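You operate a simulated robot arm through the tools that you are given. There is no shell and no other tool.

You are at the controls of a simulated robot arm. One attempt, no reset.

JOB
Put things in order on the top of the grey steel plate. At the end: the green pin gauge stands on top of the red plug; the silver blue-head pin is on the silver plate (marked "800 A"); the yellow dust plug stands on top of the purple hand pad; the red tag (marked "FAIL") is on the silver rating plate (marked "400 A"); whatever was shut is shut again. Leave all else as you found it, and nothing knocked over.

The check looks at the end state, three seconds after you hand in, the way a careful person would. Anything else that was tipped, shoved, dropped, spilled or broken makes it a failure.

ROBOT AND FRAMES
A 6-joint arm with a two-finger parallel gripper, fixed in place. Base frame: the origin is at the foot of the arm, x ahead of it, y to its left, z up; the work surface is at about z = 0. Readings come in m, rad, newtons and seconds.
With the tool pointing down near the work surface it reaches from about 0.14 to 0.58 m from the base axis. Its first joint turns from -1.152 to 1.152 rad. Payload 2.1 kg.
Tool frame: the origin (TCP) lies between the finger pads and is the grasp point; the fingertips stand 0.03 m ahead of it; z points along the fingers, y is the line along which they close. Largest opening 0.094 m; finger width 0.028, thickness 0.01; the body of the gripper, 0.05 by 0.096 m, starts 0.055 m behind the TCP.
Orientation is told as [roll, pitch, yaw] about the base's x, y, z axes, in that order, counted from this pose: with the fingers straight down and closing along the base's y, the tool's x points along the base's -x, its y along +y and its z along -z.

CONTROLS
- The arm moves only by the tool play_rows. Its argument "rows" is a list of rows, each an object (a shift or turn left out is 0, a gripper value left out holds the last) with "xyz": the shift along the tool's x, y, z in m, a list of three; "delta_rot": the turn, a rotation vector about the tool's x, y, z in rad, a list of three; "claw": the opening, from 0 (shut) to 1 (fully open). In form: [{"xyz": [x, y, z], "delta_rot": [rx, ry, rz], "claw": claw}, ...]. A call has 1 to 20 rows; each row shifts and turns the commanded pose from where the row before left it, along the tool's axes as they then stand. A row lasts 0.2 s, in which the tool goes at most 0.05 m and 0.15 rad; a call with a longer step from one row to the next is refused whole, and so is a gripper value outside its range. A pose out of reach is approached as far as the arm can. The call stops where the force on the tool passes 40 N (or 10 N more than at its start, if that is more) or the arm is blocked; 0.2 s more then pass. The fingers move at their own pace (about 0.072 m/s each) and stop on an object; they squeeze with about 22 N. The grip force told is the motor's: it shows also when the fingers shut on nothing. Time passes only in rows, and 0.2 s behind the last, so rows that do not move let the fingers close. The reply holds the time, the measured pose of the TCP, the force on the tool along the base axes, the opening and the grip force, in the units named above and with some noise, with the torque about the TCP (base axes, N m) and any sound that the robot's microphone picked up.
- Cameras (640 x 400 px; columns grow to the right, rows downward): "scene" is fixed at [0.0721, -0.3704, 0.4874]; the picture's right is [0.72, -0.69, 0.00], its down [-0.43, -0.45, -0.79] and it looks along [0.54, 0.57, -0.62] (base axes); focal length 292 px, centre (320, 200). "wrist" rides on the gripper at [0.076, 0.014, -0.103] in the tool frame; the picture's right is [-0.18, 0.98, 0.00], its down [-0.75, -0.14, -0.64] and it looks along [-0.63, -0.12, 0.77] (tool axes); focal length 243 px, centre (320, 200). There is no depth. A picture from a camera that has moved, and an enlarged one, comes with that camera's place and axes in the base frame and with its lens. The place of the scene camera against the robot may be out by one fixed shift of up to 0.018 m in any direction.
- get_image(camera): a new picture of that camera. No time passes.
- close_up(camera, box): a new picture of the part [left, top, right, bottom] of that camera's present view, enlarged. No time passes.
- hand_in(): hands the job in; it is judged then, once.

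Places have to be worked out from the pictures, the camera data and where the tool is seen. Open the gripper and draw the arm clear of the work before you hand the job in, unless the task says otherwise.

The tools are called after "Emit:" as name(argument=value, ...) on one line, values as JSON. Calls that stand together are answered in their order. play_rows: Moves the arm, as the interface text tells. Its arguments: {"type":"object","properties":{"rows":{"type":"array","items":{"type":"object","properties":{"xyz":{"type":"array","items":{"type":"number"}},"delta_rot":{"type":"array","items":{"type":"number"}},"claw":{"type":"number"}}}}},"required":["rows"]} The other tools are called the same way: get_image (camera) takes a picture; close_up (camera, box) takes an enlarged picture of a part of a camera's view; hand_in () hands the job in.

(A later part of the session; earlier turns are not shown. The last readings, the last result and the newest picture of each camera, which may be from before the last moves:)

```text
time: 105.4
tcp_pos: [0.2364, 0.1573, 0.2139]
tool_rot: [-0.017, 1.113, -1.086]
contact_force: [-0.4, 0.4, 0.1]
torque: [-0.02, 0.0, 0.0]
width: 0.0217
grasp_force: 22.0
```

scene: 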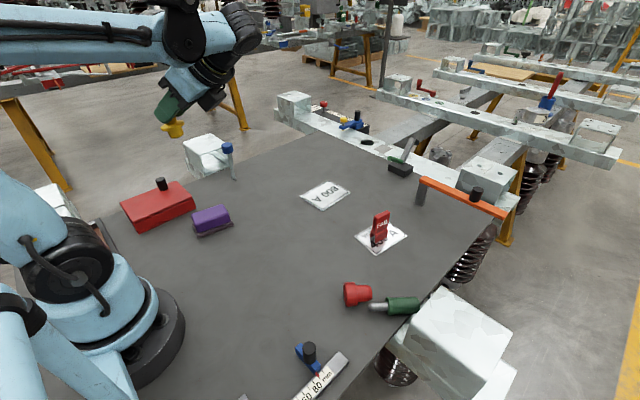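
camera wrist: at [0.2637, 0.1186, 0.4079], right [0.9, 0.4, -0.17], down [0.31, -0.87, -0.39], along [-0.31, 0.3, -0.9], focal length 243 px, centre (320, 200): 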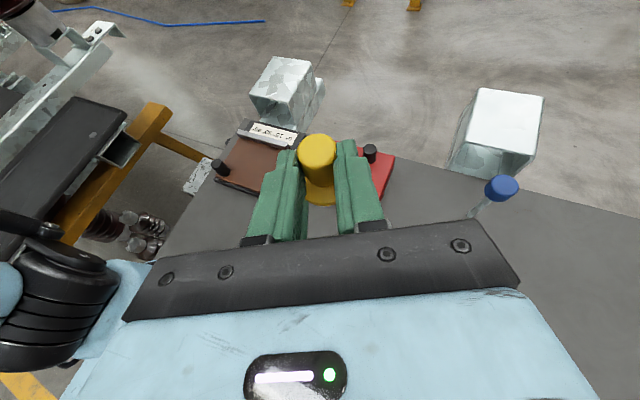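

One row was just at the reach limit, with only a small deviation. I'll add a little yaw for margin, correct the position and carry on down carefully.

Emit:
play_rows(rows=[{"delta_rot": [-0.0539, 0, 0.0265]}, {"xyz": [-0.0032, -0.0039, -0.0065]}, {"xyz": [0, 0, 0]}])

Emit:
get_image(camera="wrist")

Emit:
close_up(camera="scene", box=[120, 120, 280, 260])

```text
time: 106.2
tcp_pos: [0.2368, 0.1474, 0.2148]
tool_rot: [-0.017, 1.112, -1.145]
contact_force: [-0.3, -0.2, -1.0]
torque: [-0.05, 0.04, 0.0]
width: 0.0215
grasp_force: 22.3
```

```text
taken
camera wrist: at [0.2745, 0.102, 0.328], right [0.92, 0.34, -0.17], down [0.26, -0.88, -0.39], along [-0.29, 0.32, -0.9], focal length 243 px, centre (320, 200)
```

wrist: 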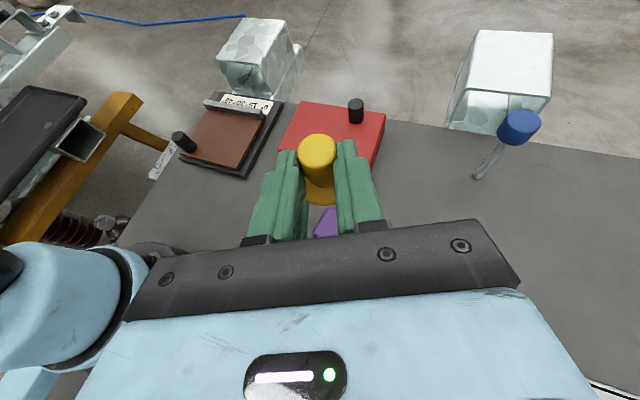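

```text
2.86 times, centred on (200, 190) of scene
camera zoom: at [0.072, -0.3704, 0.4874], right [0.72, -0.69, 0.0], down [-0.43, -0.45, -0.79], along [0.54, 0.57, -0.62], focal length 833 px, centre (663, 229)
```

zoom: 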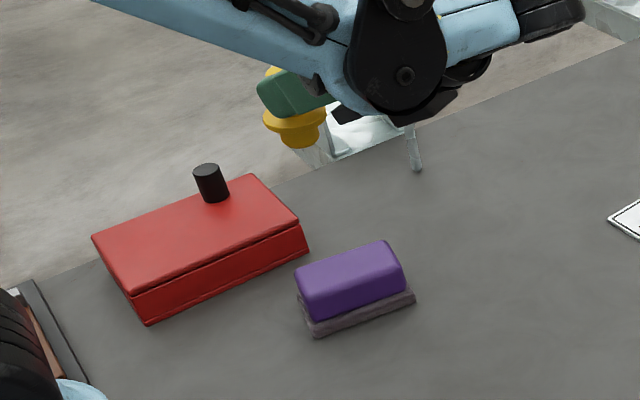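

Emit:
play_rows(rows=[{"xyz": [-0.018, 0, 0.0088]}, {"xyz": [-0.018, 0, 0.0088]}, {"xyz": [0, 0, 0]}])

Emit:
play_rows(rows=[{"xyz": [-0.018, 0, 0.0088]}, {"xyz": [-0.018, 0, 0.0088]}, {"xyz": [0, 0, 0]}])

Emit:
get_image(camera="wrist")

Emit:
close_up(camera="scene", box=[140, 150, 260, 250])

```text
time: 107.0
tcp_pos: [0.2344, 0.1472, 0.1741]
tool_rot: [-0.018, 1.115, -1.145]
contact_force: [0.2, 0.2, -0.5]
torque: [-0.02, -0.02, 0.0]
width: 0.0218
grasp_force: 22.1
```

```text
time: 107.8
tcp_pos: [0.2337, 0.1469, 0.134]
tool_rot: [-0.019, 1.111, -1.145]
contact_force: [0.3, 0.4, -0.4]
torque: [-0.04, -0.02, -0.02]
width: 0.0215
grasp_force: 22.2
```

```text
taken
camera wrist: at [0.2735, 0.1013, 0.2475], right [0.92, 0.35, -0.17], down [0.26, -0.88, -0.39], along [-0.29, 0.32, -0.9], focal length 243 px, centre (320, 200)
```

wrist: 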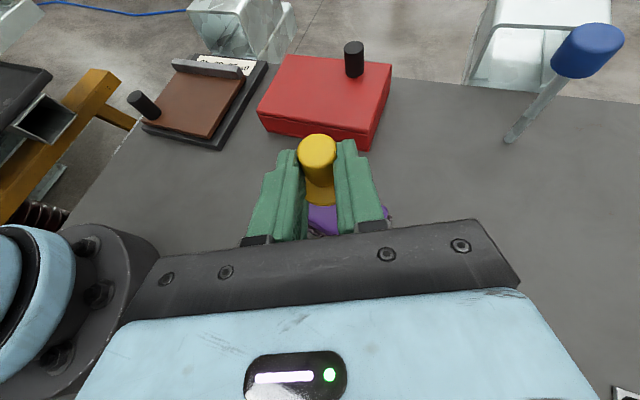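

```text
4.00 times, centred on (200, 200) of scene
camera zoom: at [0.072, -0.3704, 0.4874], right [0.72, -0.69, 0.0], down [-0.43, -0.45, -0.79], along [0.54, 0.57, -0.62], focal length 1166 px, centre (800, 200)
```

zoom: 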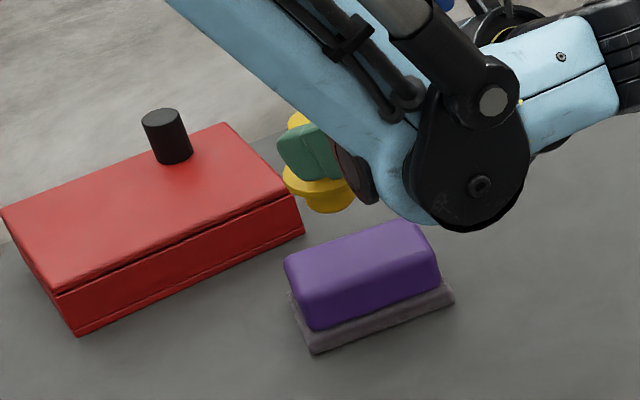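

The plug's axis is over the pad to within a few millimetres. I'll nudge it by 2 mm and go down another 3 cm.

Emit:
play_rows(rows=[{"xyz": [-0.014, 0.0005, 0.0055]}, {"xyz": [-0.0141, 0.0005, 0.0054]}, {"xyz": [0, 0, 0]}])

Emit:
get_image(camera="wrist")

Emit:
close_up(camera="scene", box=[150, 170, 250, 250])

```text
time: 108.6
tcp_pos: [0.2374, 0.1449, 0.1041]
tool_rot: [-0.016, 1.111, -1.146]
contact_force: [-0.7, 0.6, -1.2]
torque: [-0.02, 0.01, 0.02]
width: 0.0217
grasp_force: 21.7
```

```text
taken
camera wrist: at [0.2754, 0.0996, 0.2174], right [0.92, 0.35, -0.17], down [0.26, -0.88, -0.39], along [-0.29, 0.32, -0.9], focal length 243 px, centre (320, 200)
```

wrist: 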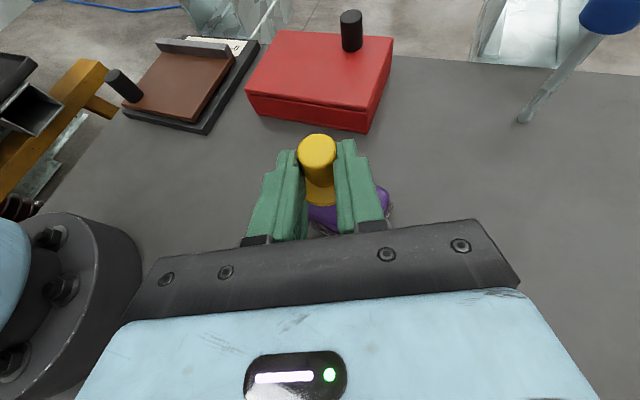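

```text
5.00 times, centred on (200, 210) of scene
camera zoom: at [0.072, -0.3704, 0.4874], right [0.72, -0.69, 0.0], down [-0.43, -0.45, -0.79], along [0.54, 0.57, -0.62], focal length 1457 px, centre (920, 150)
```

zoom: 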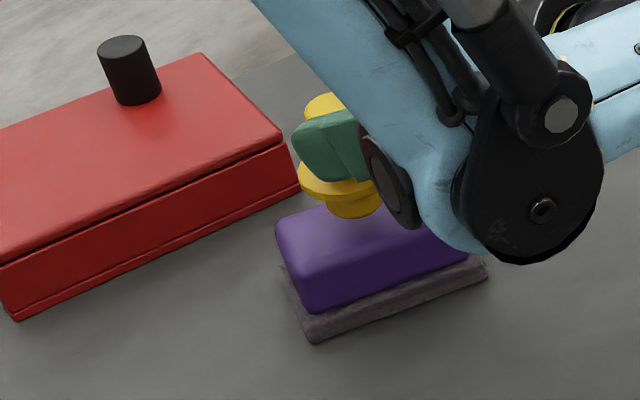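

The plug's bottom is about 1.5 cm above the pad, and centred. I'll keep descending in small steps until contact.

Emit:
play_rows(rows=[{"xyz": [-0.0045, 0, 0.0022]}, {"xyz": [-0.0027, 0, 0.0013]}, {"xyz": [0, 0, 0]}])

Emit:
close_up(camera="scene", box=[150, 170, 250, 250])

```text
time: 109.4
tcp_pos: [0.2373, 0.1447, 0.096]
tool_rot: [-0.016, 1.113, -1.143]
contact_force: [0.4, -0.6, 0.4]
torque: [0.01, -0.01, 0.0]
width: 0.0217
grasp_force: 22.1
```

```text
5.00 times, centred on (200, 210) of scene
camera zoom: at [0.0721, -0.3704, 0.4874], right [0.72, -0.69, 0.0], down [-0.43, -0.45, -0.79], along [0.54, 0.57, -0.62], focal length 1457 px, centre (920, 150)
```

zoom: 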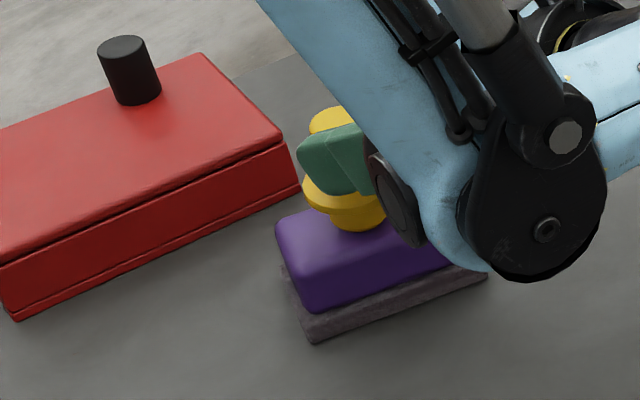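

Emit:
play_rows(rows=[{"xyz": [-0.0018, 0, 0.0009]}, {"xyz": [0, 0, 0]}])

Emit:
play_rows(rows=[{"xyz": [-0.0013, 0, 0.0007]}, {"xyz": [0, 0, 0]}])

```text
time: 110.0
tcp_pos: [0.2381, 0.1439, 0.0944]
tool_rot: [-0.015, 1.111, -1.146]
contact_force: [0.7, -0.2, 1.0]
torque: [0.03, -0.02, -0.01]
width: 0.0216
grasp_force: 22.2
```

```text
time: 110.6
tcp_pos: [0.2364, 0.1455, 0.0942]
tool_rot: [-0.013, 1.116, -1.143]
contact_force: [0.0, 0.7, 19.5]
torque: [0.33, 0.1, 0.02]
width: 0.0216
grasp_force: 22.3
```

Contact at 19.5 N. I'll ease off slightly and look before releasing.

Emit:
play_rows(rows=[{"xyz": [0.0006, 0, -0.0003]}, {"xyz": [0, 0, 0]}])

Emit:
close_up(camera="scene", box=[160, 180, 240, 240])

Emit:
close_up(camera="wrist", box=[260, 110, 400, 250])

```text
time: 111.2
tcp_pos: [0.2353, 0.1453, 0.0924]
tool_rot: [-0.015, 1.112, -1.142]
contact_force: [-1.5, 2.4, 13.3]
torque: [0.32, 0.12, -0.01]
width: 0.0217
grasp_force: 22.4
```

```text
6.67 times, centred on (200, 210) of scene
camera zoom: at [0.072, -0.3704, 0.4874], right [0.72, -0.69, 0.0], down [-0.43, -0.45, -0.79], along [0.54, 0.57, -0.62], focal length 1943 px, centre (1120, 133)
```

zoom: 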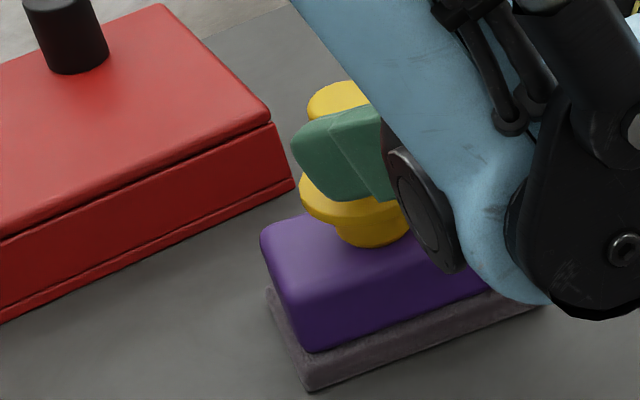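

```text
2.86 times, centred on (330, 180) of wrist
camera zoom: at [0.2755, 0.0996, 0.2067], right [0.92, 0.35, -0.17], down [0.26, -0.88, -0.39], along [-0.29, 0.32, -0.9], focal length 693 px, centre (291, 257)
```

zoom: 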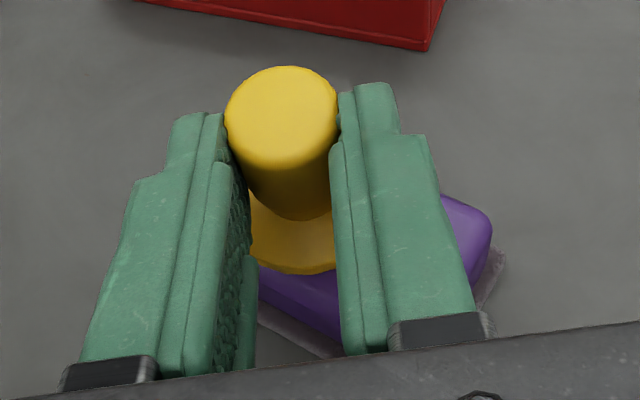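

The plug rests on the pad near its centre. I'll ease the force a bit more, then open the fingers in steps.

Emit:
play_rows(rows=[{"xyz": [0.0006, 0, -0.0003]}, {"xyz": [0, 0, 0]}])

```text
time: 111.8
tcp_pos: [0.238, 0.1444, 0.0942]
tool_rot: [-0.016, 1.109, -1.147]
contact_force: [0.3, 0.7, 2.3]
torque: [0.05, 0.01, 0.0]
width: 0.0216
grasp_force: 22.3
```

Emit:
play_rows(rows=[{"claw": 0.26}, {"claw": 0.32}, {"claw": 0.4}, {"claw": 0.5}, {"claw": 0.6}, {"claw": 0.6}])

Emit:
close_up(camera="wrist", box=[240, 100, 420, 250])

Emit:
close_up(camera="scene", box=[160, 170, 240, 240])

```text
time: 113.2
tcp_pos: [0.2376, 0.1453, 0.0936]
tool_rot: [-0.018, 1.113, -1.144]
contact_force: [-0.8, 0.0, 0.4]
torque: [0.01, 0.0, -0.02]
width: 0.0565
grasp_force: 0.0
```

```text
2.67 times, centred on (330, 175) of wrist
camera zoom: at [0.2755, 0.0995, 0.2073], right [0.92, 0.35, -0.17], down [0.26, -0.88, -0.39], along [-0.29, 0.32, -0.9], focal length 647 px, centre (293, 267)
```

zoom: 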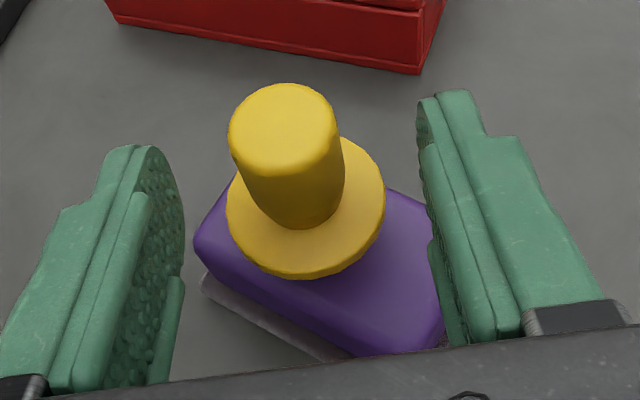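

```text
5.71 times, centred on (200, 205) of scene
camera zoom: at [0.0721, -0.3704, 0.4874], right [0.72, -0.69, 0.0], down [-0.43, -0.45, -0.79], along [0.54, 0.57, -0.62], focal length 1666 px, centre (1006, 171)
```

zoom: 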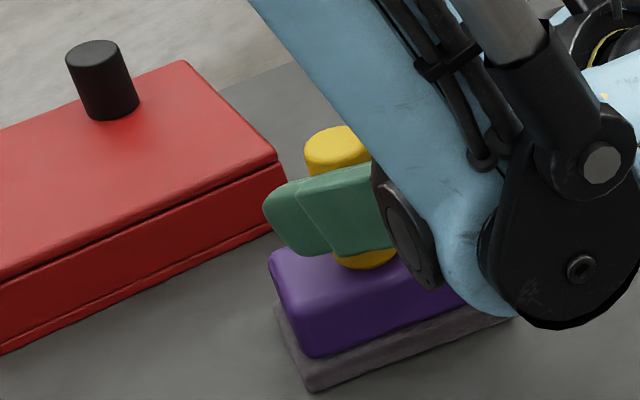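

The yellow plug stands upright on the purple pad by itself. I'll withdraw straight up, slowly at first, with the fingers clear on both sides.

Emit:
play_rows(rows=[{"xyz": [0.009, 0, -0.0044]}, {"xyz": [0.009, 0, -0.0044]}, {"xyz": [0.018, 0, -0.0088]}, {"xyz": [0.018, 0, -0.0088]}, {"xyz": [0.018, 0, -0.0088]}, {"xyz": [0, 0, 0]}])

Emit:
close_up(camera="wrist", box=[220, 100, 440, 260])

Emit:
close_up(camera="scene", box=[140, 150, 260, 250])

```text
time: 114.6
tcp_pos: [0.2383, 0.1456, 0.1737]
tool_rot: [-0.017, 1.112, -1.145]
contact_force: [-0.9, 0.2, 0.5]
torque: [0.01, 0.01, 0.04]
width: 0.0566
grasp_force: 0.1
```

```text
2.50 times, centred on (330, 180) of wrist
camera zoom: at [0.2758, 0.1001, 0.2873], right [0.92, 0.35, -0.17], down [0.26, -0.88, -0.39], along [-0.29, 0.32, -0.9], focal length 606 px, centre (295, 250)
```

zoom: 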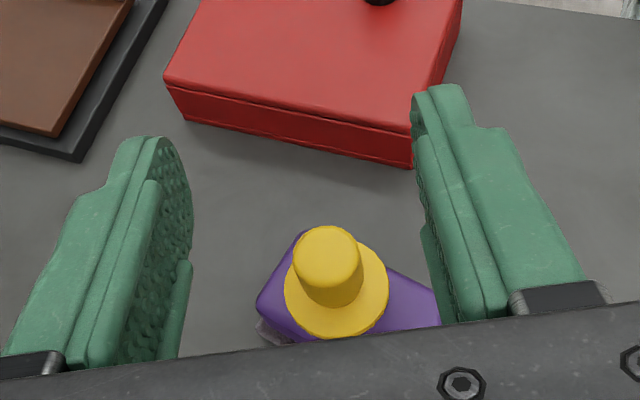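

```text
4.00 times, centred on (200, 200) of scene
camera zoom: at [0.0721, -0.3704, 0.4874], right [0.72, -0.69, 0.0], down [-0.43, -0.45, -0.79], along [0.54, 0.57, -0.62], focal length 1166 px, centre (800, 200)
```

zoom: 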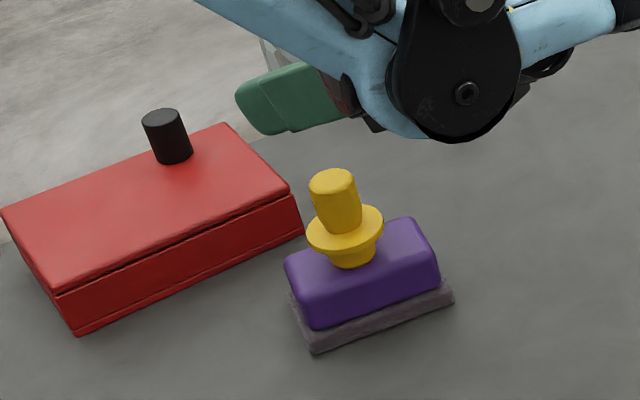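

The yellow plug stands squarely on the pad and the pad hasn't moved. I'll rise further and return the tool to vertical.

Emit:
play_rows(rows=[{"xyz": [0.0269, 0, -0.0132]}, {"xyz": [0.0269, 0, -0.0132]}, {"xyz": [0.0269, 0, -0.0132]}, {"xyz": [0.0269, 0, -0.0132]}, {"delta_rot": [0, -0.124, 0]}, {"delta_rot": [0, -0.124, 0]}, {"delta_rot": [0, -0.124, 0]}, {"delta_rot": [0, -0.124, 0]}, {"delta_rot": [0, -0.124, 0]}, {"delta_rot": [0, -0.124, 0]}, {"delta_rot": [0, -0.124, 0]}, {"delta_rot": [0, -0.124, 0]}, {"delta_rot": [0, -0.122, 0]}, {"delta_rot": [0, 0, 0]}])

Emit:
get_image(camera="scene")

```text
time: 117.6
tcp_pos: [0.2383, 0.1457, 0.2935]
tool_rot: [-0.006, -0.004, -1.13]
contact_force: [-0.4, 0.4, 0.3]
torque: [0.02, -0.03, 0.0]
width: 0.0562
grasp_force: 0.0
```

```text
taken
```

scene: 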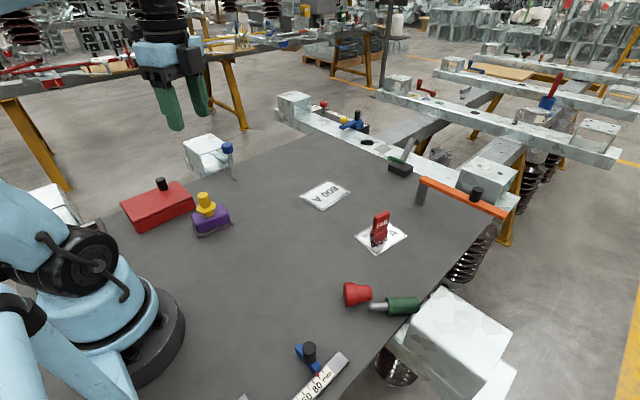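

Back to vertical at height. Next is the fallen gauge and red plug. I'll go above them at z≈0.29 with yaw about -0.70 for a good view, crossing well clear of everything.

Emit:
play_rows(rows=[{"delta_rot": [0, 0, -0.144]}, {"delta_rot": [0, 0, -0.145]}, {"delta_rot": [0, 0, -0.145]}, {"xyz": [-0.016, -0.011, 0]}, {"xyz": [-0.031, -0.021, 0]}, {"xyz": [-0.031, -0.021, 0]}, {"xyz": [-0.031, -0.021, 0]}, {"xyz": [-0.031, -0.021, 0]}, {"xyz": [-0.031, -0.021, 0]}, {"xyz": [-0.031, -0.021, 0]}, {"xyz": [-0.031, -0.021, 0]}, {"xyz": [-0.031, -0.021, 0]}, {"xyz": [-0.016, -0.011, 0]}, {"xyz": [0, 0, 0]}])

Emit:
get_image(camera="wrist")

Emit:
get_image(camera="scene")

```text
time: 120.6
tcp_pos: [0.3325, -0.1804, 0.2948]
tool_rot: [-0.006, 0.002, -0.696]
contact_force: [-0.5, 0.3, 0.6]
torque: [-0.01, -0.02, -0.02]
width: 0.0567
grasp_force: 0.0
```

```text
taken
camera wrist: at [0.2829, -0.1191, 0.3971], right [0.77, 0.64, -0.01], down [0.49, -0.59, 0.64], along [0.4, -0.5, -0.77], focal length 243 px, centre (320, 200)
```

wrist: 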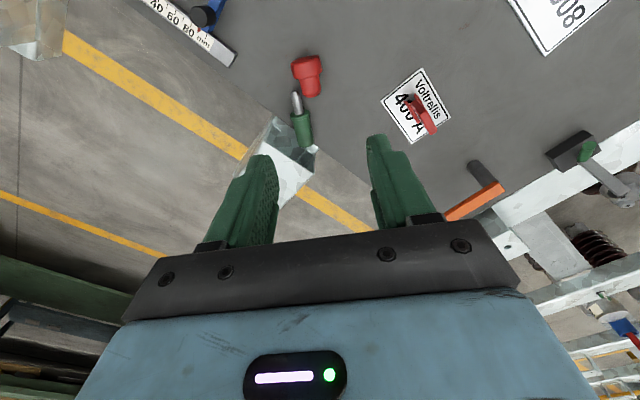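

```text
taken
```

scene: 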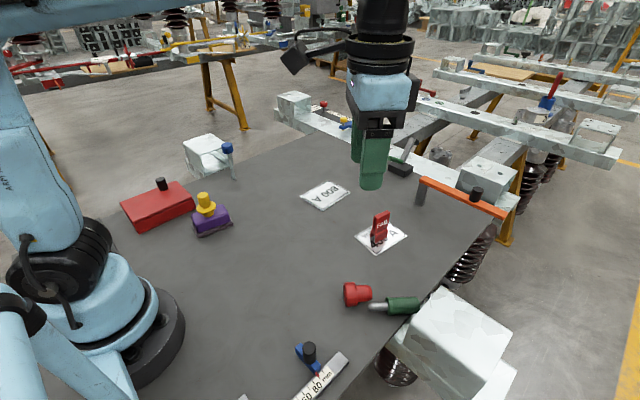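

Emit:
close_up(camera="wrist", box=[240, 40, 360, 190])

```text
2.67 times, centred on (300, 115) of wrist
camera zoom: at [0.2829, -0.1191, 0.3971], right [0.77, 0.64, -0.01], down [0.49, -0.59, 0.64], along [0.4, -0.5, -0.77], focal length 647 px, centre (373, 427)
```

zoom: 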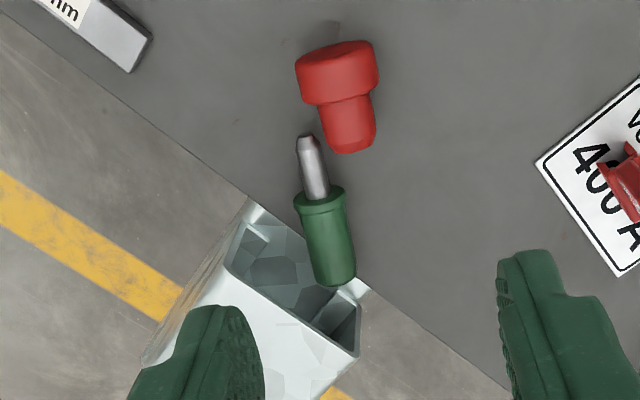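

The gauge overhangs the plate edge slightly, so I'll deal with the red plug first to make room. I'll go down closer above the red plug for accurate measurements.

Emit:
play_rows(rows=[{"xyz": [0.0046, -0.0081, 0.02]}, {"xyz": [0.0046, -0.0082, 0.03]}, {"xyz": [0, 0, 0.035]}, {"xyz": [0, 0, 0.03]}, {"xyz": [0, 0, 0]}])

Emit:
get_image(camera="wrist")

Emit:
close_up(camera="wrist", box=[250, 50, 400, 220])

```text
time: 121.8
tcp_pos: [0.3137, -0.1859, 0.1796]
tool_rot: [-0.007, 0.002, -0.696]
contact_force: [-0.2, 0.4, 1.1]
torque: [-0.03, 0.0, 0.0]
width: 0.0565
grasp_force: 0.1
```

```text
taken
camera wrist: at [0.2647, -0.1248, 0.2819], right [0.77, 0.64, -0.01], down [0.49, -0.59, 0.64], along [0.4, -0.5, -0.77], focal length 243 px, centre (320, 200)
```

wrist: 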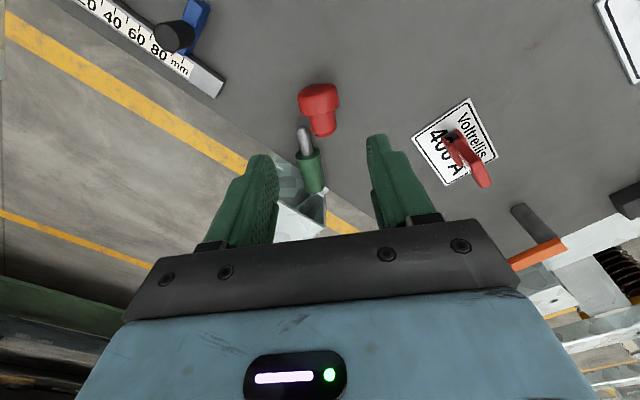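

```text
2.35 times, centred on (325, 135) of wrist
camera zoom: at [0.2647, -0.1248, 0.2819], right [0.77, 0.64, -0.01], down [0.49, -0.59, 0.64], along [0.4, -0.5, -0.77], focal length 571 px, centre (308, 353)
```

zoom: 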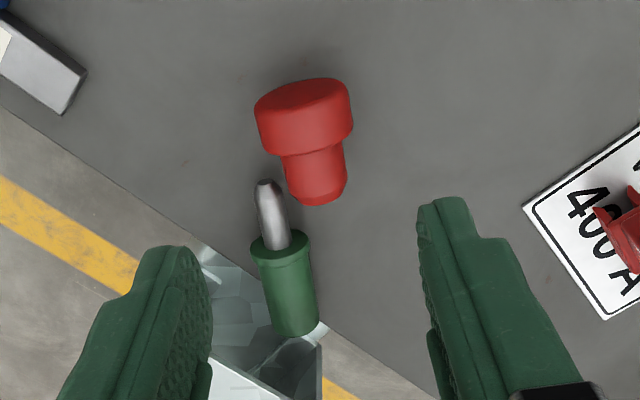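

The measurements now agree: red cap centre at (0.317, -0.191), cap direction 2.44 rad, with the gauge's pin just beside the stem. I'll tilt the tool 0.4 rad and descend partway above the cap.

Emit:
play_rows(rows=[{"delta_rot": [0, -0.1333, 0.0]}, {"delta_rot": [0, -0.1333, 0]}, {"delta_rot": [0, -0.1334, 0]}, {"xyz": [0.013, -0.0007, 0.0307]}, {"xyz": [0.013, -0.0007, 0.0307]}, {"xyz": [0.013, -0.0007, 0.0307]}, {"xyz": [0, 0, 0]}])

Emit:
get_image(camera="wrist")

Emit:
close_up(camera="wrist", box=[240, 60, 420, 220])

Emit:
close_up(camera="scene", box=[300, 210, 450, 330])

```text
time: 123.4
tcp_pos: [0.3101, -0.1881, 0.0812]
tool_rot: [-0.008, -0.398, -0.693]
contact_force: [0.4, -0.1, 0.1]
torque: [0.01, -0.01, 0.02]
width: 0.0564
grasp_force: 0.1
```

```text
taken
camera wrist: at [0.2358, -0.106, 0.145], right [0.76, 0.65, 0.06], down [0.26, -0.39, 0.89], along [0.6, -0.66, -0.46], focal length 243 px, centre (320, 200)
```

wrist: 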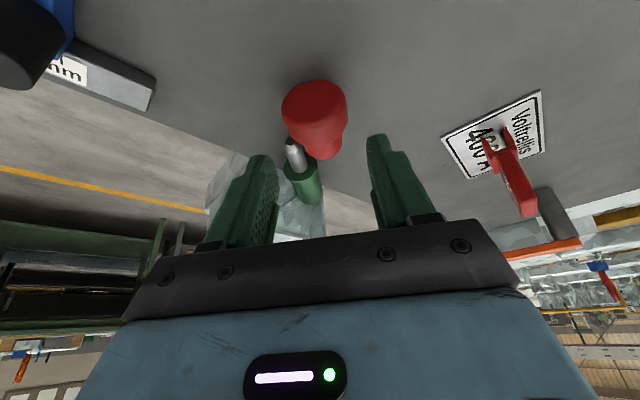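

```text
2.50 times, centred on (330, 140) of wrist
camera zoom: at [0.2358, -0.106, 0.145], right [0.76, 0.65, 0.06], down [0.26, -0.39, 0.89], along [0.6, -0.66, -0.46], focal length 606 px, centre (295, 350)
```

zoom: 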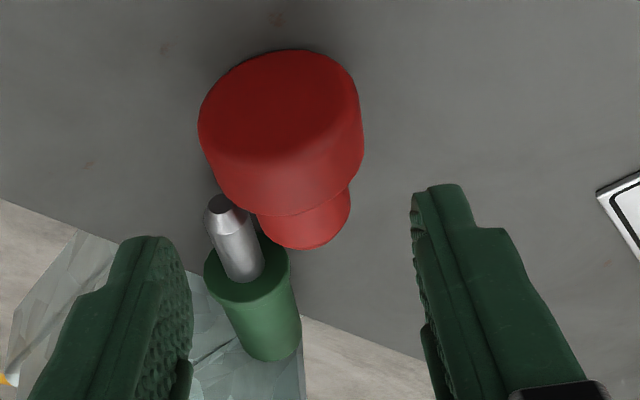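

```text
3.33 times, centred on (375, 270) of scene
camera zoom: at [0.072, -0.3704, 0.4874], right [0.72, -0.69, 0.0], down [-0.43, -0.45, -0.79], along [0.54, 0.57, -0.62], focal length 972 px, centre (137, -33)
```

zoom: 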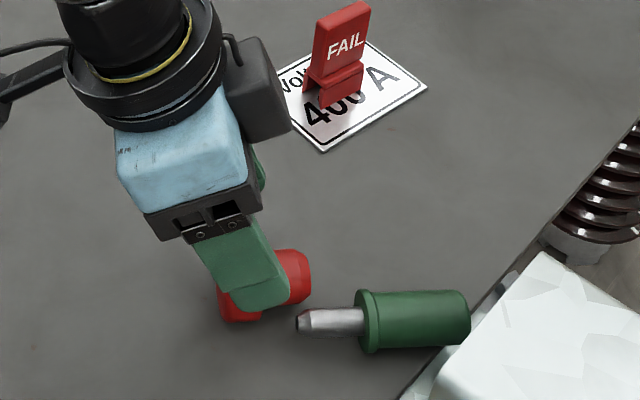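

Views agree. To keep the finger well clear of the pin tip, I'll shift the grip slightly toward the cap's top, open a bit wider and descend in two steps.

Emit:
play_rows(rows=[{"xyz": [0.0053, 0.0015, -0.0022], "claw": 0.75}, {"xyz": [0.005, 0, 0.012]}, {"xyz": [0.005, 0, 0.012]}, {"xyz": [0, 0, 0]}])

Emit:
close_up(camera="wrist", box=[220, 80, 420, 240])

Emit:
close_up(camera="scene", box=[300, 230, 430, 330])

```text
time: 124.4
tcp_pos: [0.3079, -0.1845, 0.0535]
tool_rot: [-0.009, -0.396, -0.693]
contact_force: [0.9, 0.0, 0.1]
torque: [-0.02, 0.04, 0.0]
width: 0.0707
grasp_force: 0.0
```

```text
2.50 times, centred on (320, 160) of wrist
camera zoom: at [0.2326, -0.101, 0.1188], right [0.76, 0.65, 0.06], down [0.26, -0.39, 0.88], along [0.6, -0.66, -0.46], focal length 606 px, centre (320, 300)
```

zoom: 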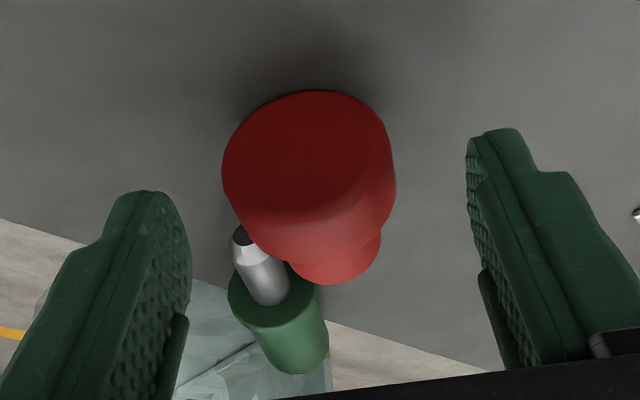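

```text
4.00 times, centred on (365, 280) of scene
camera zoom: at [0.072, -0.3704, 0.4874], right [0.72, -0.69, 0.0], down [-0.43, -0.45, -0.79], along [0.54, 0.57, -0.62], focal length 1166 px, centre (140, -120)
```

zoom: 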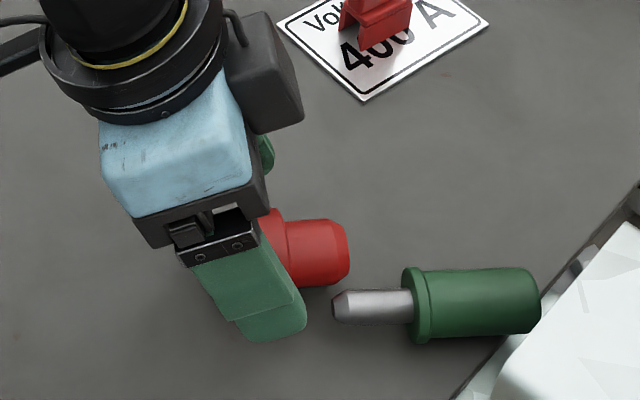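

The finger is clear of the pin. I'll finish the descent.

Emit:
play_rows(rows=[{"xyz": [0.0034, 0, 0.008]}, {"xyz": [0.0031, 0, 0.0072]}, {"xyz": [0, 0, 0]}])

Emit:
close_up(camera="wrist", box=[220, 80, 420, 240])

Emit:
close_up(camera="scene", box=[300, 230, 430, 330])

```text
time: 125.2
tcp_pos: [0.3085, -0.1844, 0.037]
tool_rot: [-0.009, -0.398, -0.692]
contact_force: [0.1, -0.9, 0.2]
torque: [0.0, -0.03, 0.0]
width: 0.0704
grasp_force: 0.0
```

```text
2.50 times, centred on (320, 160) of wrist
camera zoom: at [0.2323, -0.101, 0.102], right [0.76, 0.65, 0.06], down [0.26, -0.39, 0.88], along [0.6, -0.66, -0.46], focal length 606 px, centre (320, 300)
```

zoom: 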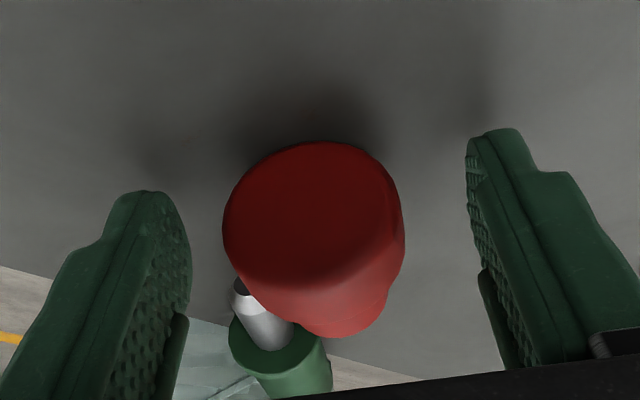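

```text
4.00 times, centred on (365, 280) of scene
camera zoom: at [0.072, -0.3704, 0.4874], right [0.72, -0.69, 0.0], down [-0.43, -0.45, -0.79], along [0.54, 0.57, -0.62], focal length 1166 px, centre (140, -120)
```

zoom: 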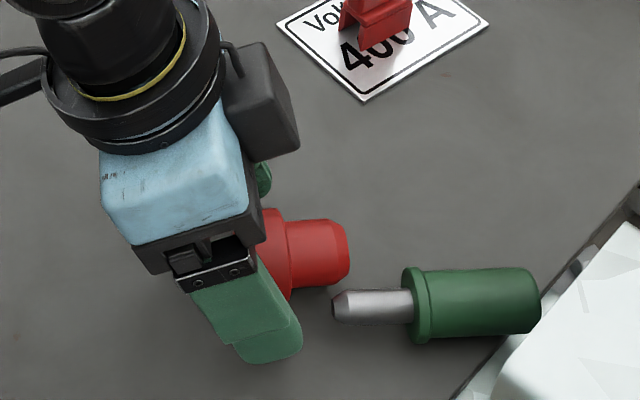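

The cap is between the fingers, and closing will nudge it slightly away from the pin as intended. Closing now.

Emit:
play_rows(rows=[{"claw": 0.62}, {"claw": 0.54}, {"claw": 0.48}, {"claw": 0.42}, {"claw": 0.3}, {"claw": 0.1}, {"claw": 0.0}, {"claw": 0.0}])

Emit:
close_up(camera="wrist", box=[220, 80, 420, 240])

Emit:
close_up(camera="scene", box=[300, 230, 430, 330])

```text
time: 127.0
tcp_pos: [0.3077, -0.1839, 0.0376]
tool_rot: [-0.01, -0.399, -0.694]
contact_force: [0.4, -0.1, -0.2]
torque: [0.0, 0.06, 0.02]
width: 0.0396
grasp_force: 22.2
```

```text
2.50 times, centred on (320, 160) of wrist
camera zoom: at [0.2323, -0.101, 0.1021], right [0.76, 0.65, 0.06], down [0.26, -0.39, 0.88], along [0.6, -0.66, -0.46], focal length 606 px, centre (320, 300)
```

zoom: 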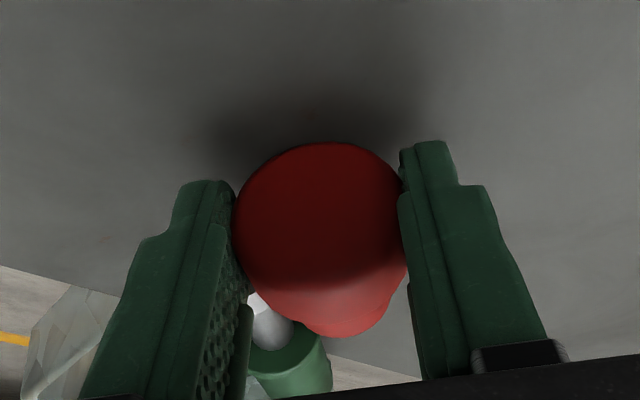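

```text
4.00 times, centred on (365, 280) of scene
camera zoom: at [0.0721, -0.3704, 0.4874], right [0.72, -0.69, 0.0], down [-0.43, -0.45, -0.79], along [0.54, 0.57, -0.62], focal length 1166 px, centre (140, -120)
```

zoom: 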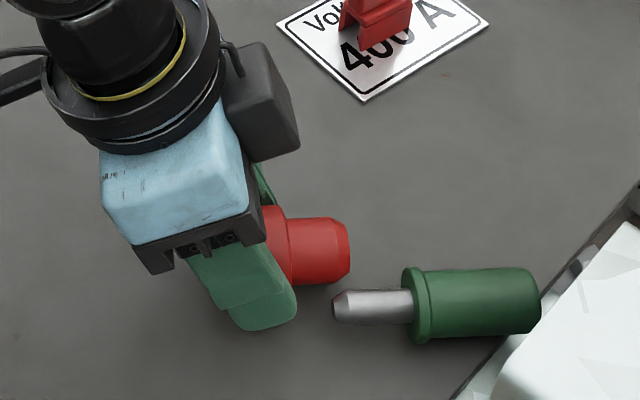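

Red is held (0.0396 m) and the gauge hasn't moved. Lifting slowly.

Emit:
play_rows(rows=[{"xyz": [-0.0012, 0, -0.0028]}, {"xyz": [-0.0019, 0, -0.0046]}, {"xyz": [-0.0031, 0, -0.0074]}, {"xyz": [-0.0039, 0, -0.0092]}, {"xyz": [0, 0, 0]}])

Emit:
close_up(camera="wrist", box=[220, 80, 420, 240])

Emit:
close_up(camera="scene", box=[300, 230, 430, 330])

```text
time: 128.2
tcp_pos: [0.3073, -0.1832, 0.0639]
tool_rot: [-0.009, -0.399, -0.691]
contact_force: [-0.2, -0.3, 0.2]
torque: [-0.02, 0.0, 0.01]
width: 0.0396
grasp_force: 21.8
```

```text
2.50 times, centred on (320, 160) of wrist
camera zoom: at [0.2327, -0.101, 0.1286], right [0.76, 0.65, 0.06], down [0.26, -0.39, 0.88], along [0.6, -0.66, -0.46], focal length 606 px, centre (320, 300)
```

zoom: 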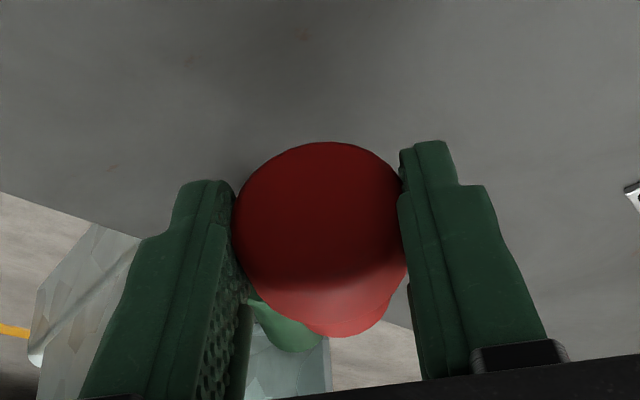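

```text
4.00 times, centred on (365, 280) of scene
camera zoom: at [0.0721, -0.3704, 0.4874], right [0.72, -0.69, 0.0], down [-0.43, -0.45, -0.79], along [0.54, 0.57, -0.62], focal length 1166 px, centre (140, -120)
```

zoom: 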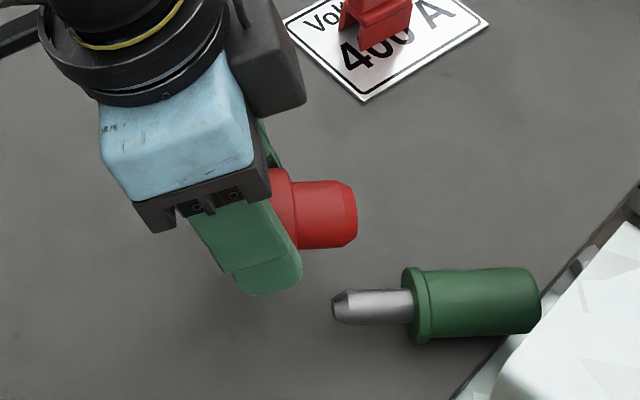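

Red is securely held and clear of the gauge. I'll lift high, straighten the tool and carry it to the open area, where I'll stand it up temporarily.

Emit:
play_rows(rows=[{"xyz": [-0.0078, 0, -0.0184]}, {"xyz": [-0.0136, 0, -0.0323]}, {"xyz": [-0.0155, 0, -0.0369]}, {"xyz": [-0.0155, 0, -0.0369]}, {"xyz": [-0.0155, 0, -0.0369]}, {"delta_rot": [0, 0.1333, 0]}, {"delta_rot": [0, 0.1333, 0]}, {"delta_rot": [0, 0.1333, 0]}, {"xyz": [0.0096, 0.0141, 0]}, {"xyz": [0.0192, 0.0283, 0]}, {"xyz": [0.0192, 0.0283, 0]}, {"xyz": [0.0192, 0.0283, 0]}, {"xyz": [0.0096, 0.0141, 0]}, {"xyz": [0, 0, 0]}])

Emit:
get_image(camera="scene")

```text
time: 131.2
tcp_pos: [0.3212, -0.0449, 0.2365]
tool_rot: [-0.007, 0.002, -0.697]
contact_force: [0.5, 0.5, -0.9]
torque: [-0.02, 0.02, -0.04]
width: 0.0393
grasp_force: 21.2
```

```text
taken
```

scene: 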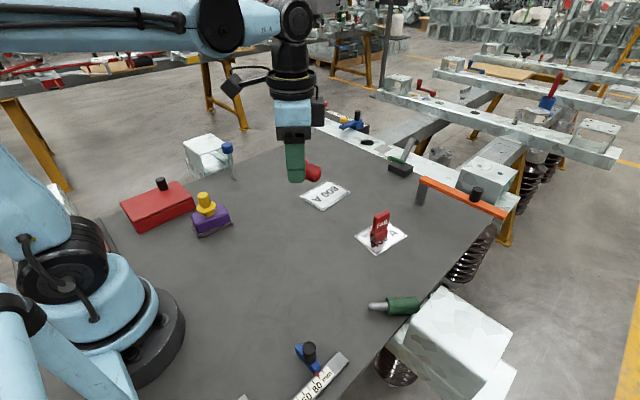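

Now I'll turn the yaw to about +1.60 with the tool vertical; this range was reachable earlier.

Emit:
play_rows(rows=[{"delta_rot": [0, 0, -0.1436]}, {"delta_rot": [0, 0, -0.1436]}, {"delta_rot": [0, 0, -0.1436]}, {"delta_rot": [0, 0, -0.1436]}, {"delta_rot": [0, 0, -0.1436]}, {"delta_rot": [0, 0, -0.1436]}, {"delta_rot": [0, 0, -0.1436]}, {"delta_rot": [0, 0, -0.1436]}, {"delta_rot": [0, 0, -0.1436]}, {"delta_rot": [0, 0, -0.1436]}, {"delta_rot": [0, 0, -0.1436]}, {"delta_rot": [0, 0, -0.1436]}, {"delta_rot": [0, 0, -0.1436]}, {"delta_rot": [0, 0, -0.1436]}, {"delta_rot": [0, 0, -0.1436]}, {"delta_rot": [0, 0, -0.1436]}, {"delta_rot": [0, 0, 0]}])

Emit:
play_rows(rows=[{"delta_rot": [0, 0.1, 0]}, {"delta_rot": [0, 0.125, 0]}, {"delta_rot": [0, 0.125, 0]}, {"delta_rot": [0, 0.125, 0]}, {"delta_rot": [0, 0.125, 0]}, {"delta_rot": [0, 0.125, 0]}, {"delta_rot": [0, 0.125, 0]}, {"delta_rot": [0, 0, 0]}])

Emit:
get_image(camera="scene")

Emit:
close_up(camera="scene", box=[220, 80, 360, 200])

```text
time: 134.8
tcp_pos: [0.3224, -0.0467, 0.2376]
tool_rot: [0.007, 0.004, 1.603]
contact_force: [0.4, 0.5, -0.2]
torque: [0.0, 0.0, 0.04]
width: 0.0392
grasp_force: 21.7
```

```text
time: 136.6
tcp_pos: [0.3212, -0.0463, 0.2388]
tool_rot: [0.008, 0.856, 1.609]
contact_force: [-0.5, 0.4, -0.4]
torque: [0.02, 0.0, 0.02]
width: 0.0395
grasp_force: 22.4
```

```text
taken
```

scene: 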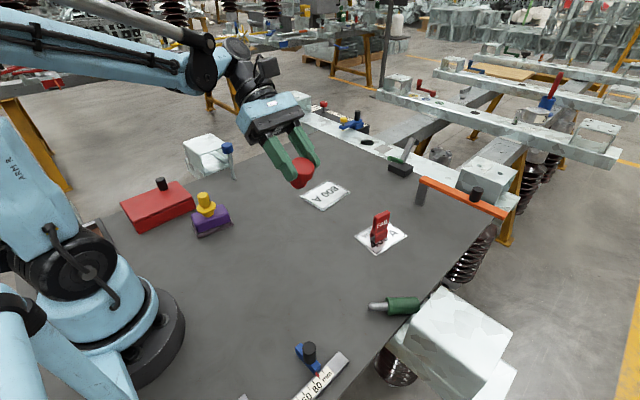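

```text
3.33 times, centred on (290, 140) of scene
camera zoom: at [0.0721, -0.3704, 0.4874], right [0.72, -0.69, 0.0], down [-0.43, -0.45, -0.79], along [0.54, 0.57, -0.62], focal length 972 px, centre (420, 400)
```

zoom: 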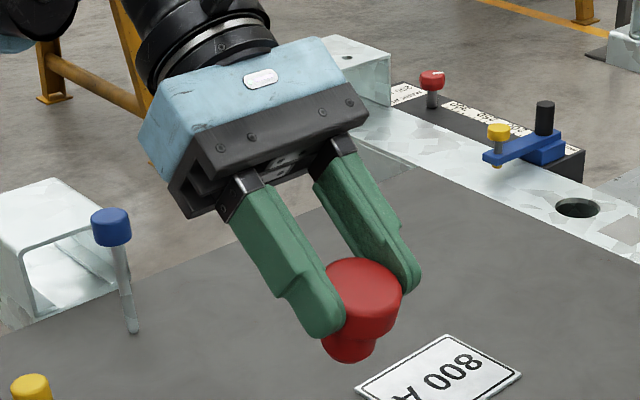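

The red plug still leans by about 18°. I'll add about 0.3 rad of tilt in small steps, checking reach.

Emit:
play_rows(rows=[{"delta_rot": [0, 0.1, 0]}, {"delta_rot": [0, 0.1, 0]}, {"delta_rot": [0, 0.08, 0]}, {"delta_rot": [0, 0, 0]}])

Emit:
close_up(camera="scene", box=[240, 110, 360, 200])

Emit:
close_up(camera="wrist", box=[220, 80, 420, 240])

```text
time: 137.6
tcp_pos: [0.3226, -0.0454, 0.2364]
tool_rot: [0.015, 1.134, 1.615]
contact_force: [-0.2, -0.8, -0.6]
torque: [0.02, 0.01, -0.01]
width: 0.0394
grasp_force: 22.2
```

```text
4.44 times, centred on (300, 155) of scene
camera zoom: at [0.0721, -0.3704, 0.4874], right [0.72, -0.69, 0.0], down [-0.43, -0.45, -0.79], along [0.54, 0.57, -0.62], focal length 1295 px, centre (409, 400)
```

zoom: 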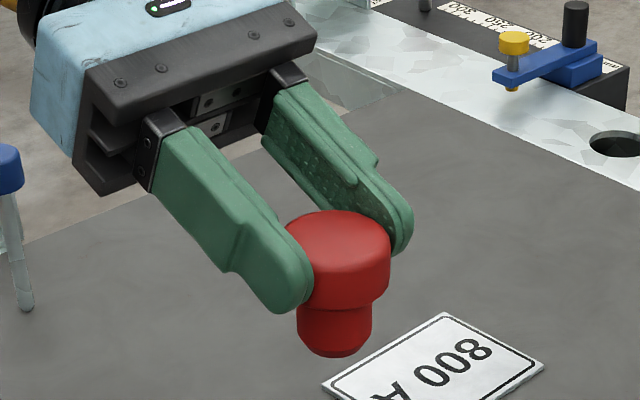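

```text
2.50 times, centred on (320, 160) of wrist
camera zoom: at [0.3064, 0.0149, 0.35], right [-0.99, 0.05, -0.16], down [0.11, 0.9, -0.41], along [0.13, -0.42, -0.9], focal length 606 px, centre (320, 300)
```

zoom: 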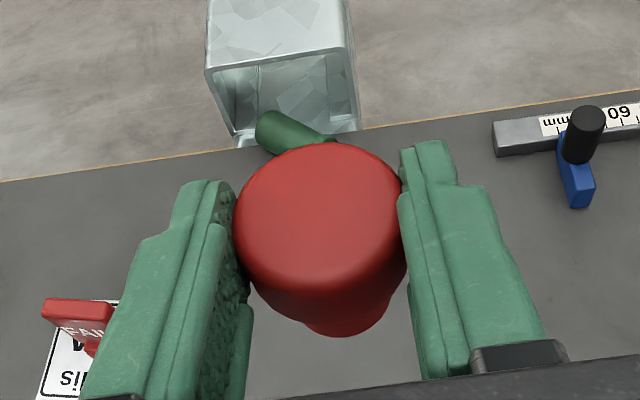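

Emit:
play_rows(rows=[{"delta_rot": [0, 0.07, 0]}, {"delta_rot": [0, 0, 0]}])

Emit:
close_up(camera="scene", box=[260, 130, 340, 190])

```text
time: 138.2
tcp_pos: [0.3232, -0.0466, 0.2366]
tool_rot: [0.016, 1.204, 1.621]
contact_force: [-0.1, -0.1, -0.2]
torque: [0.05, -0.02, -0.03]
width: 0.0392
grasp_force: 22.3
```

```text
6.67 times, centred on (300, 160) of scene
camera zoom: at [0.0721, -0.3704, 0.4874], right [0.72, -0.69, 0.0], down [-0.43, -0.45, -0.79], along [0.54, 0.57, -0.62], focal length 1943 px, centre (453, 467)
```

zoom: 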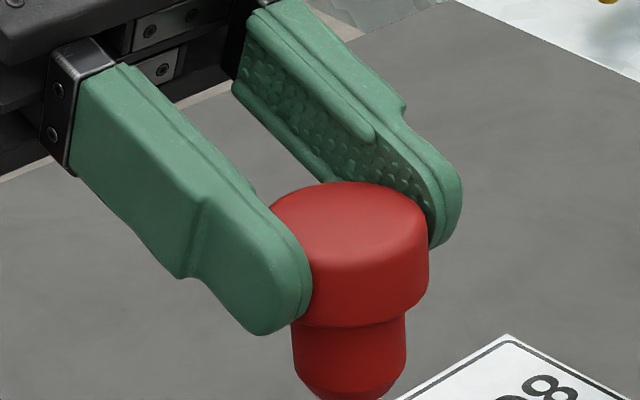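

The red plug is upright. To keep the wrist well away from the yellow plug while I set it down, I'll shift toward (0.37, -0.10) first, still at height.

Emit:
play_rows(rows=[{"xyz": [0.0067, -0.0147, 0.0173]}, {"xyz": [0.0067, -0.0147, 0.0173]}, {"xyz": [0.0067, -0.0147, 0.0173]}, {"xyz": [0, 0, 0]}])

Emit:
play_rows(rows=[{"xyz": [-0.028, 0, 0.0108]}, {"xyz": [-0.028, 0, 0.0108]}, {"xyz": [0, 0, 0]}])

Emit:
get_image(camera="scene")

```text
time: 139.2
tcp_pos: [0.368, -0.1012, 0.2368]
tool_rot: [0.018, 1.203, 1.619]
contact_force: [0.2, -0.7, 0.1]
torque: [0.03, -0.03, -0.01]
width: 0.0394
grasp_force: 22.0
```

```text
time: 140.0
tcp_pos: [0.3686, -0.1008, 0.1764]
tool_rot: [0.018, 1.205, 1.62]
contact_force: [-0.3, 0.6, -0.6]
torque: [0.04, 0.0, 0.03]
width: 0.0394
grasp_force: 22.2
```

```text
taken
```

scene: 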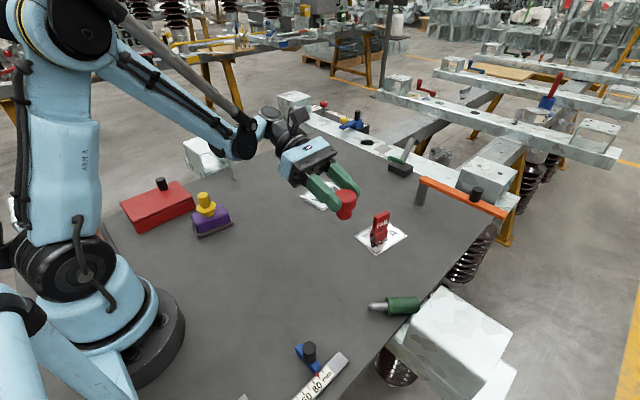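

Emit:
play_rows(rows=[{"xyz": [-0.0247, 0, 0.0095]}, {"xyz": [-0.0247, 0, 0.0095]}, {"xyz": [0, 0, 0]}])

Emit:
play_rows(rows=[{"xyz": [-0.0247, 0, 0.0095]}, {"xyz": [-0.0233, 0, 0.009]}, {"xyz": [0, 0, 0]}])

Emit:
get_image(camera="scene")

Emit:
close_up(camera="scene", box=[280, 160, 420, 270])

```text
time: 140.8
tcp_pos: [0.3674, -0.101, 0.1252]
tool_rot: [0.02, 1.206, 1.62]
contact_force: [-0.2, 0.1, 0.0]
torque: [0.05, 0.0, 0.03]
width: 0.0393
grasp_force: 21.7
```

```text
time: 141.6
tcp_pos: [0.3678, -0.0985, 0.0738]
tool_rot: [0.017, 1.205, 1.621]
contact_force: [1.7, -0.4, -0.6]
torque: [0.03, -0.01, 0.02]
width: 0.0393
grasp_force: 22.5
```

```text
taken
```

scene: 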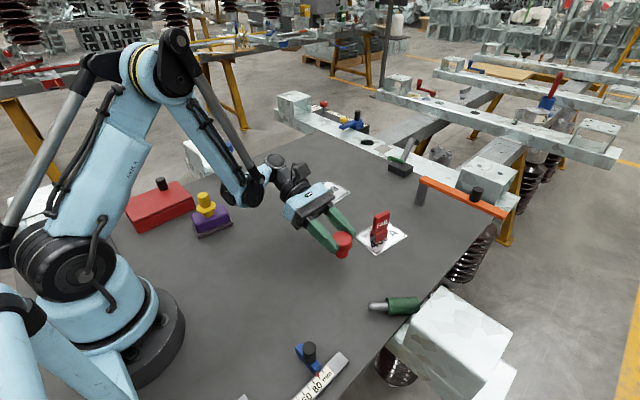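

```text
3.64 times, centred on (350, 215) of scene
camera zoom: at [0.072, -0.3704, 0.4874], right [0.72, -0.69, 0.0], down [-0.43, -0.45, -0.79], along [0.54, 0.57, -0.62], focal length 1060 px, centre (211, 146)
```

zoom: 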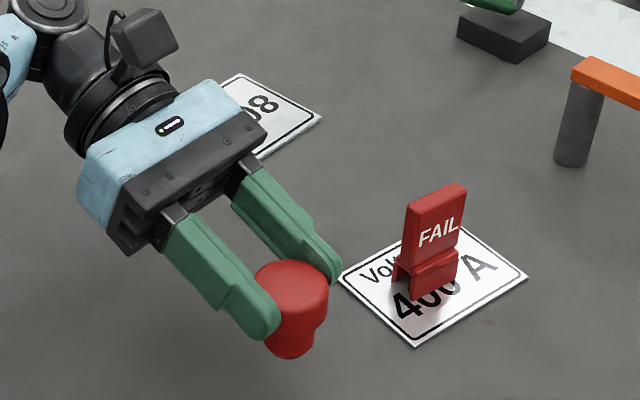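

Emit:
play_rows(rows=[{"xyz": [-0.0112, 0, 0.0043]}, {"xyz": [-0.0056, 0, 0.0022]}, {"xyz": [0, 0, 0]}])

Emit:
close_up(camera="scene", box=[300, 200, 400, 270])

```text
time: 142.4
tcp_pos: [0.367, -0.1001, 0.0539]
tool_rot: [0.017, 1.204, 1.62]
contact_force: [0.0, 0.5, -1.3]
torque: [-0.02, 0.05, 0.03]
width: 0.0396
grasp_force: 22.1
```

```text
5.71 times, centred on (350, 235) of scene
camera zoom: at [0.072, -0.3704, 0.4874], right [0.72, -0.69, 0.0], down [-0.43, -0.45, -0.79], along [0.54, 0.57, -0.62], focal length 1666 px, centre (149, 0)
```

zoom: 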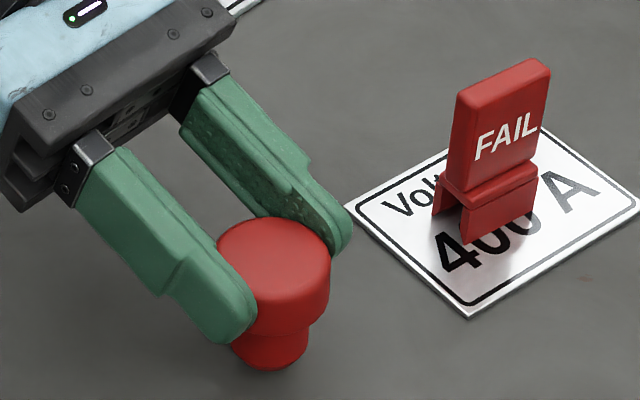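

Only a few millimetres are left. I'll lower in 1.5 mm steps until contact.

Emit:
play_rows(rows=[{"xyz": [-0.0014, 0, 0.0005]}, {"xyz": [-0.0014, 0, 0.0005]}, {"xyz": [0, 0, 0]}])

Emit:
play_rows(rows=[{"xyz": [-0.0009, 0, 0.0004]}, {"xyz": [0, 0, 0]}])

```text
time: 143.2
tcp_pos: [0.3669, -0.1006, 0.0519]
tool_rot: [0.016, 1.205, 1.621]
contact_force: [0.0, 1.2, -0.3]
torque: [0.04, 0.0, -0.02]
width: 0.0395
grasp_force: 21.7
```

```text
time: 143.8
tcp_pos: [0.3663, -0.1, 0.0516]
tool_rot: [0.018, 1.204, 1.62]
contact_force: [0.7, -0.8, 0.7]
torque: [-0.01, -0.03, -0.01]
width: 0.0392
grasp_force: 22.0
```

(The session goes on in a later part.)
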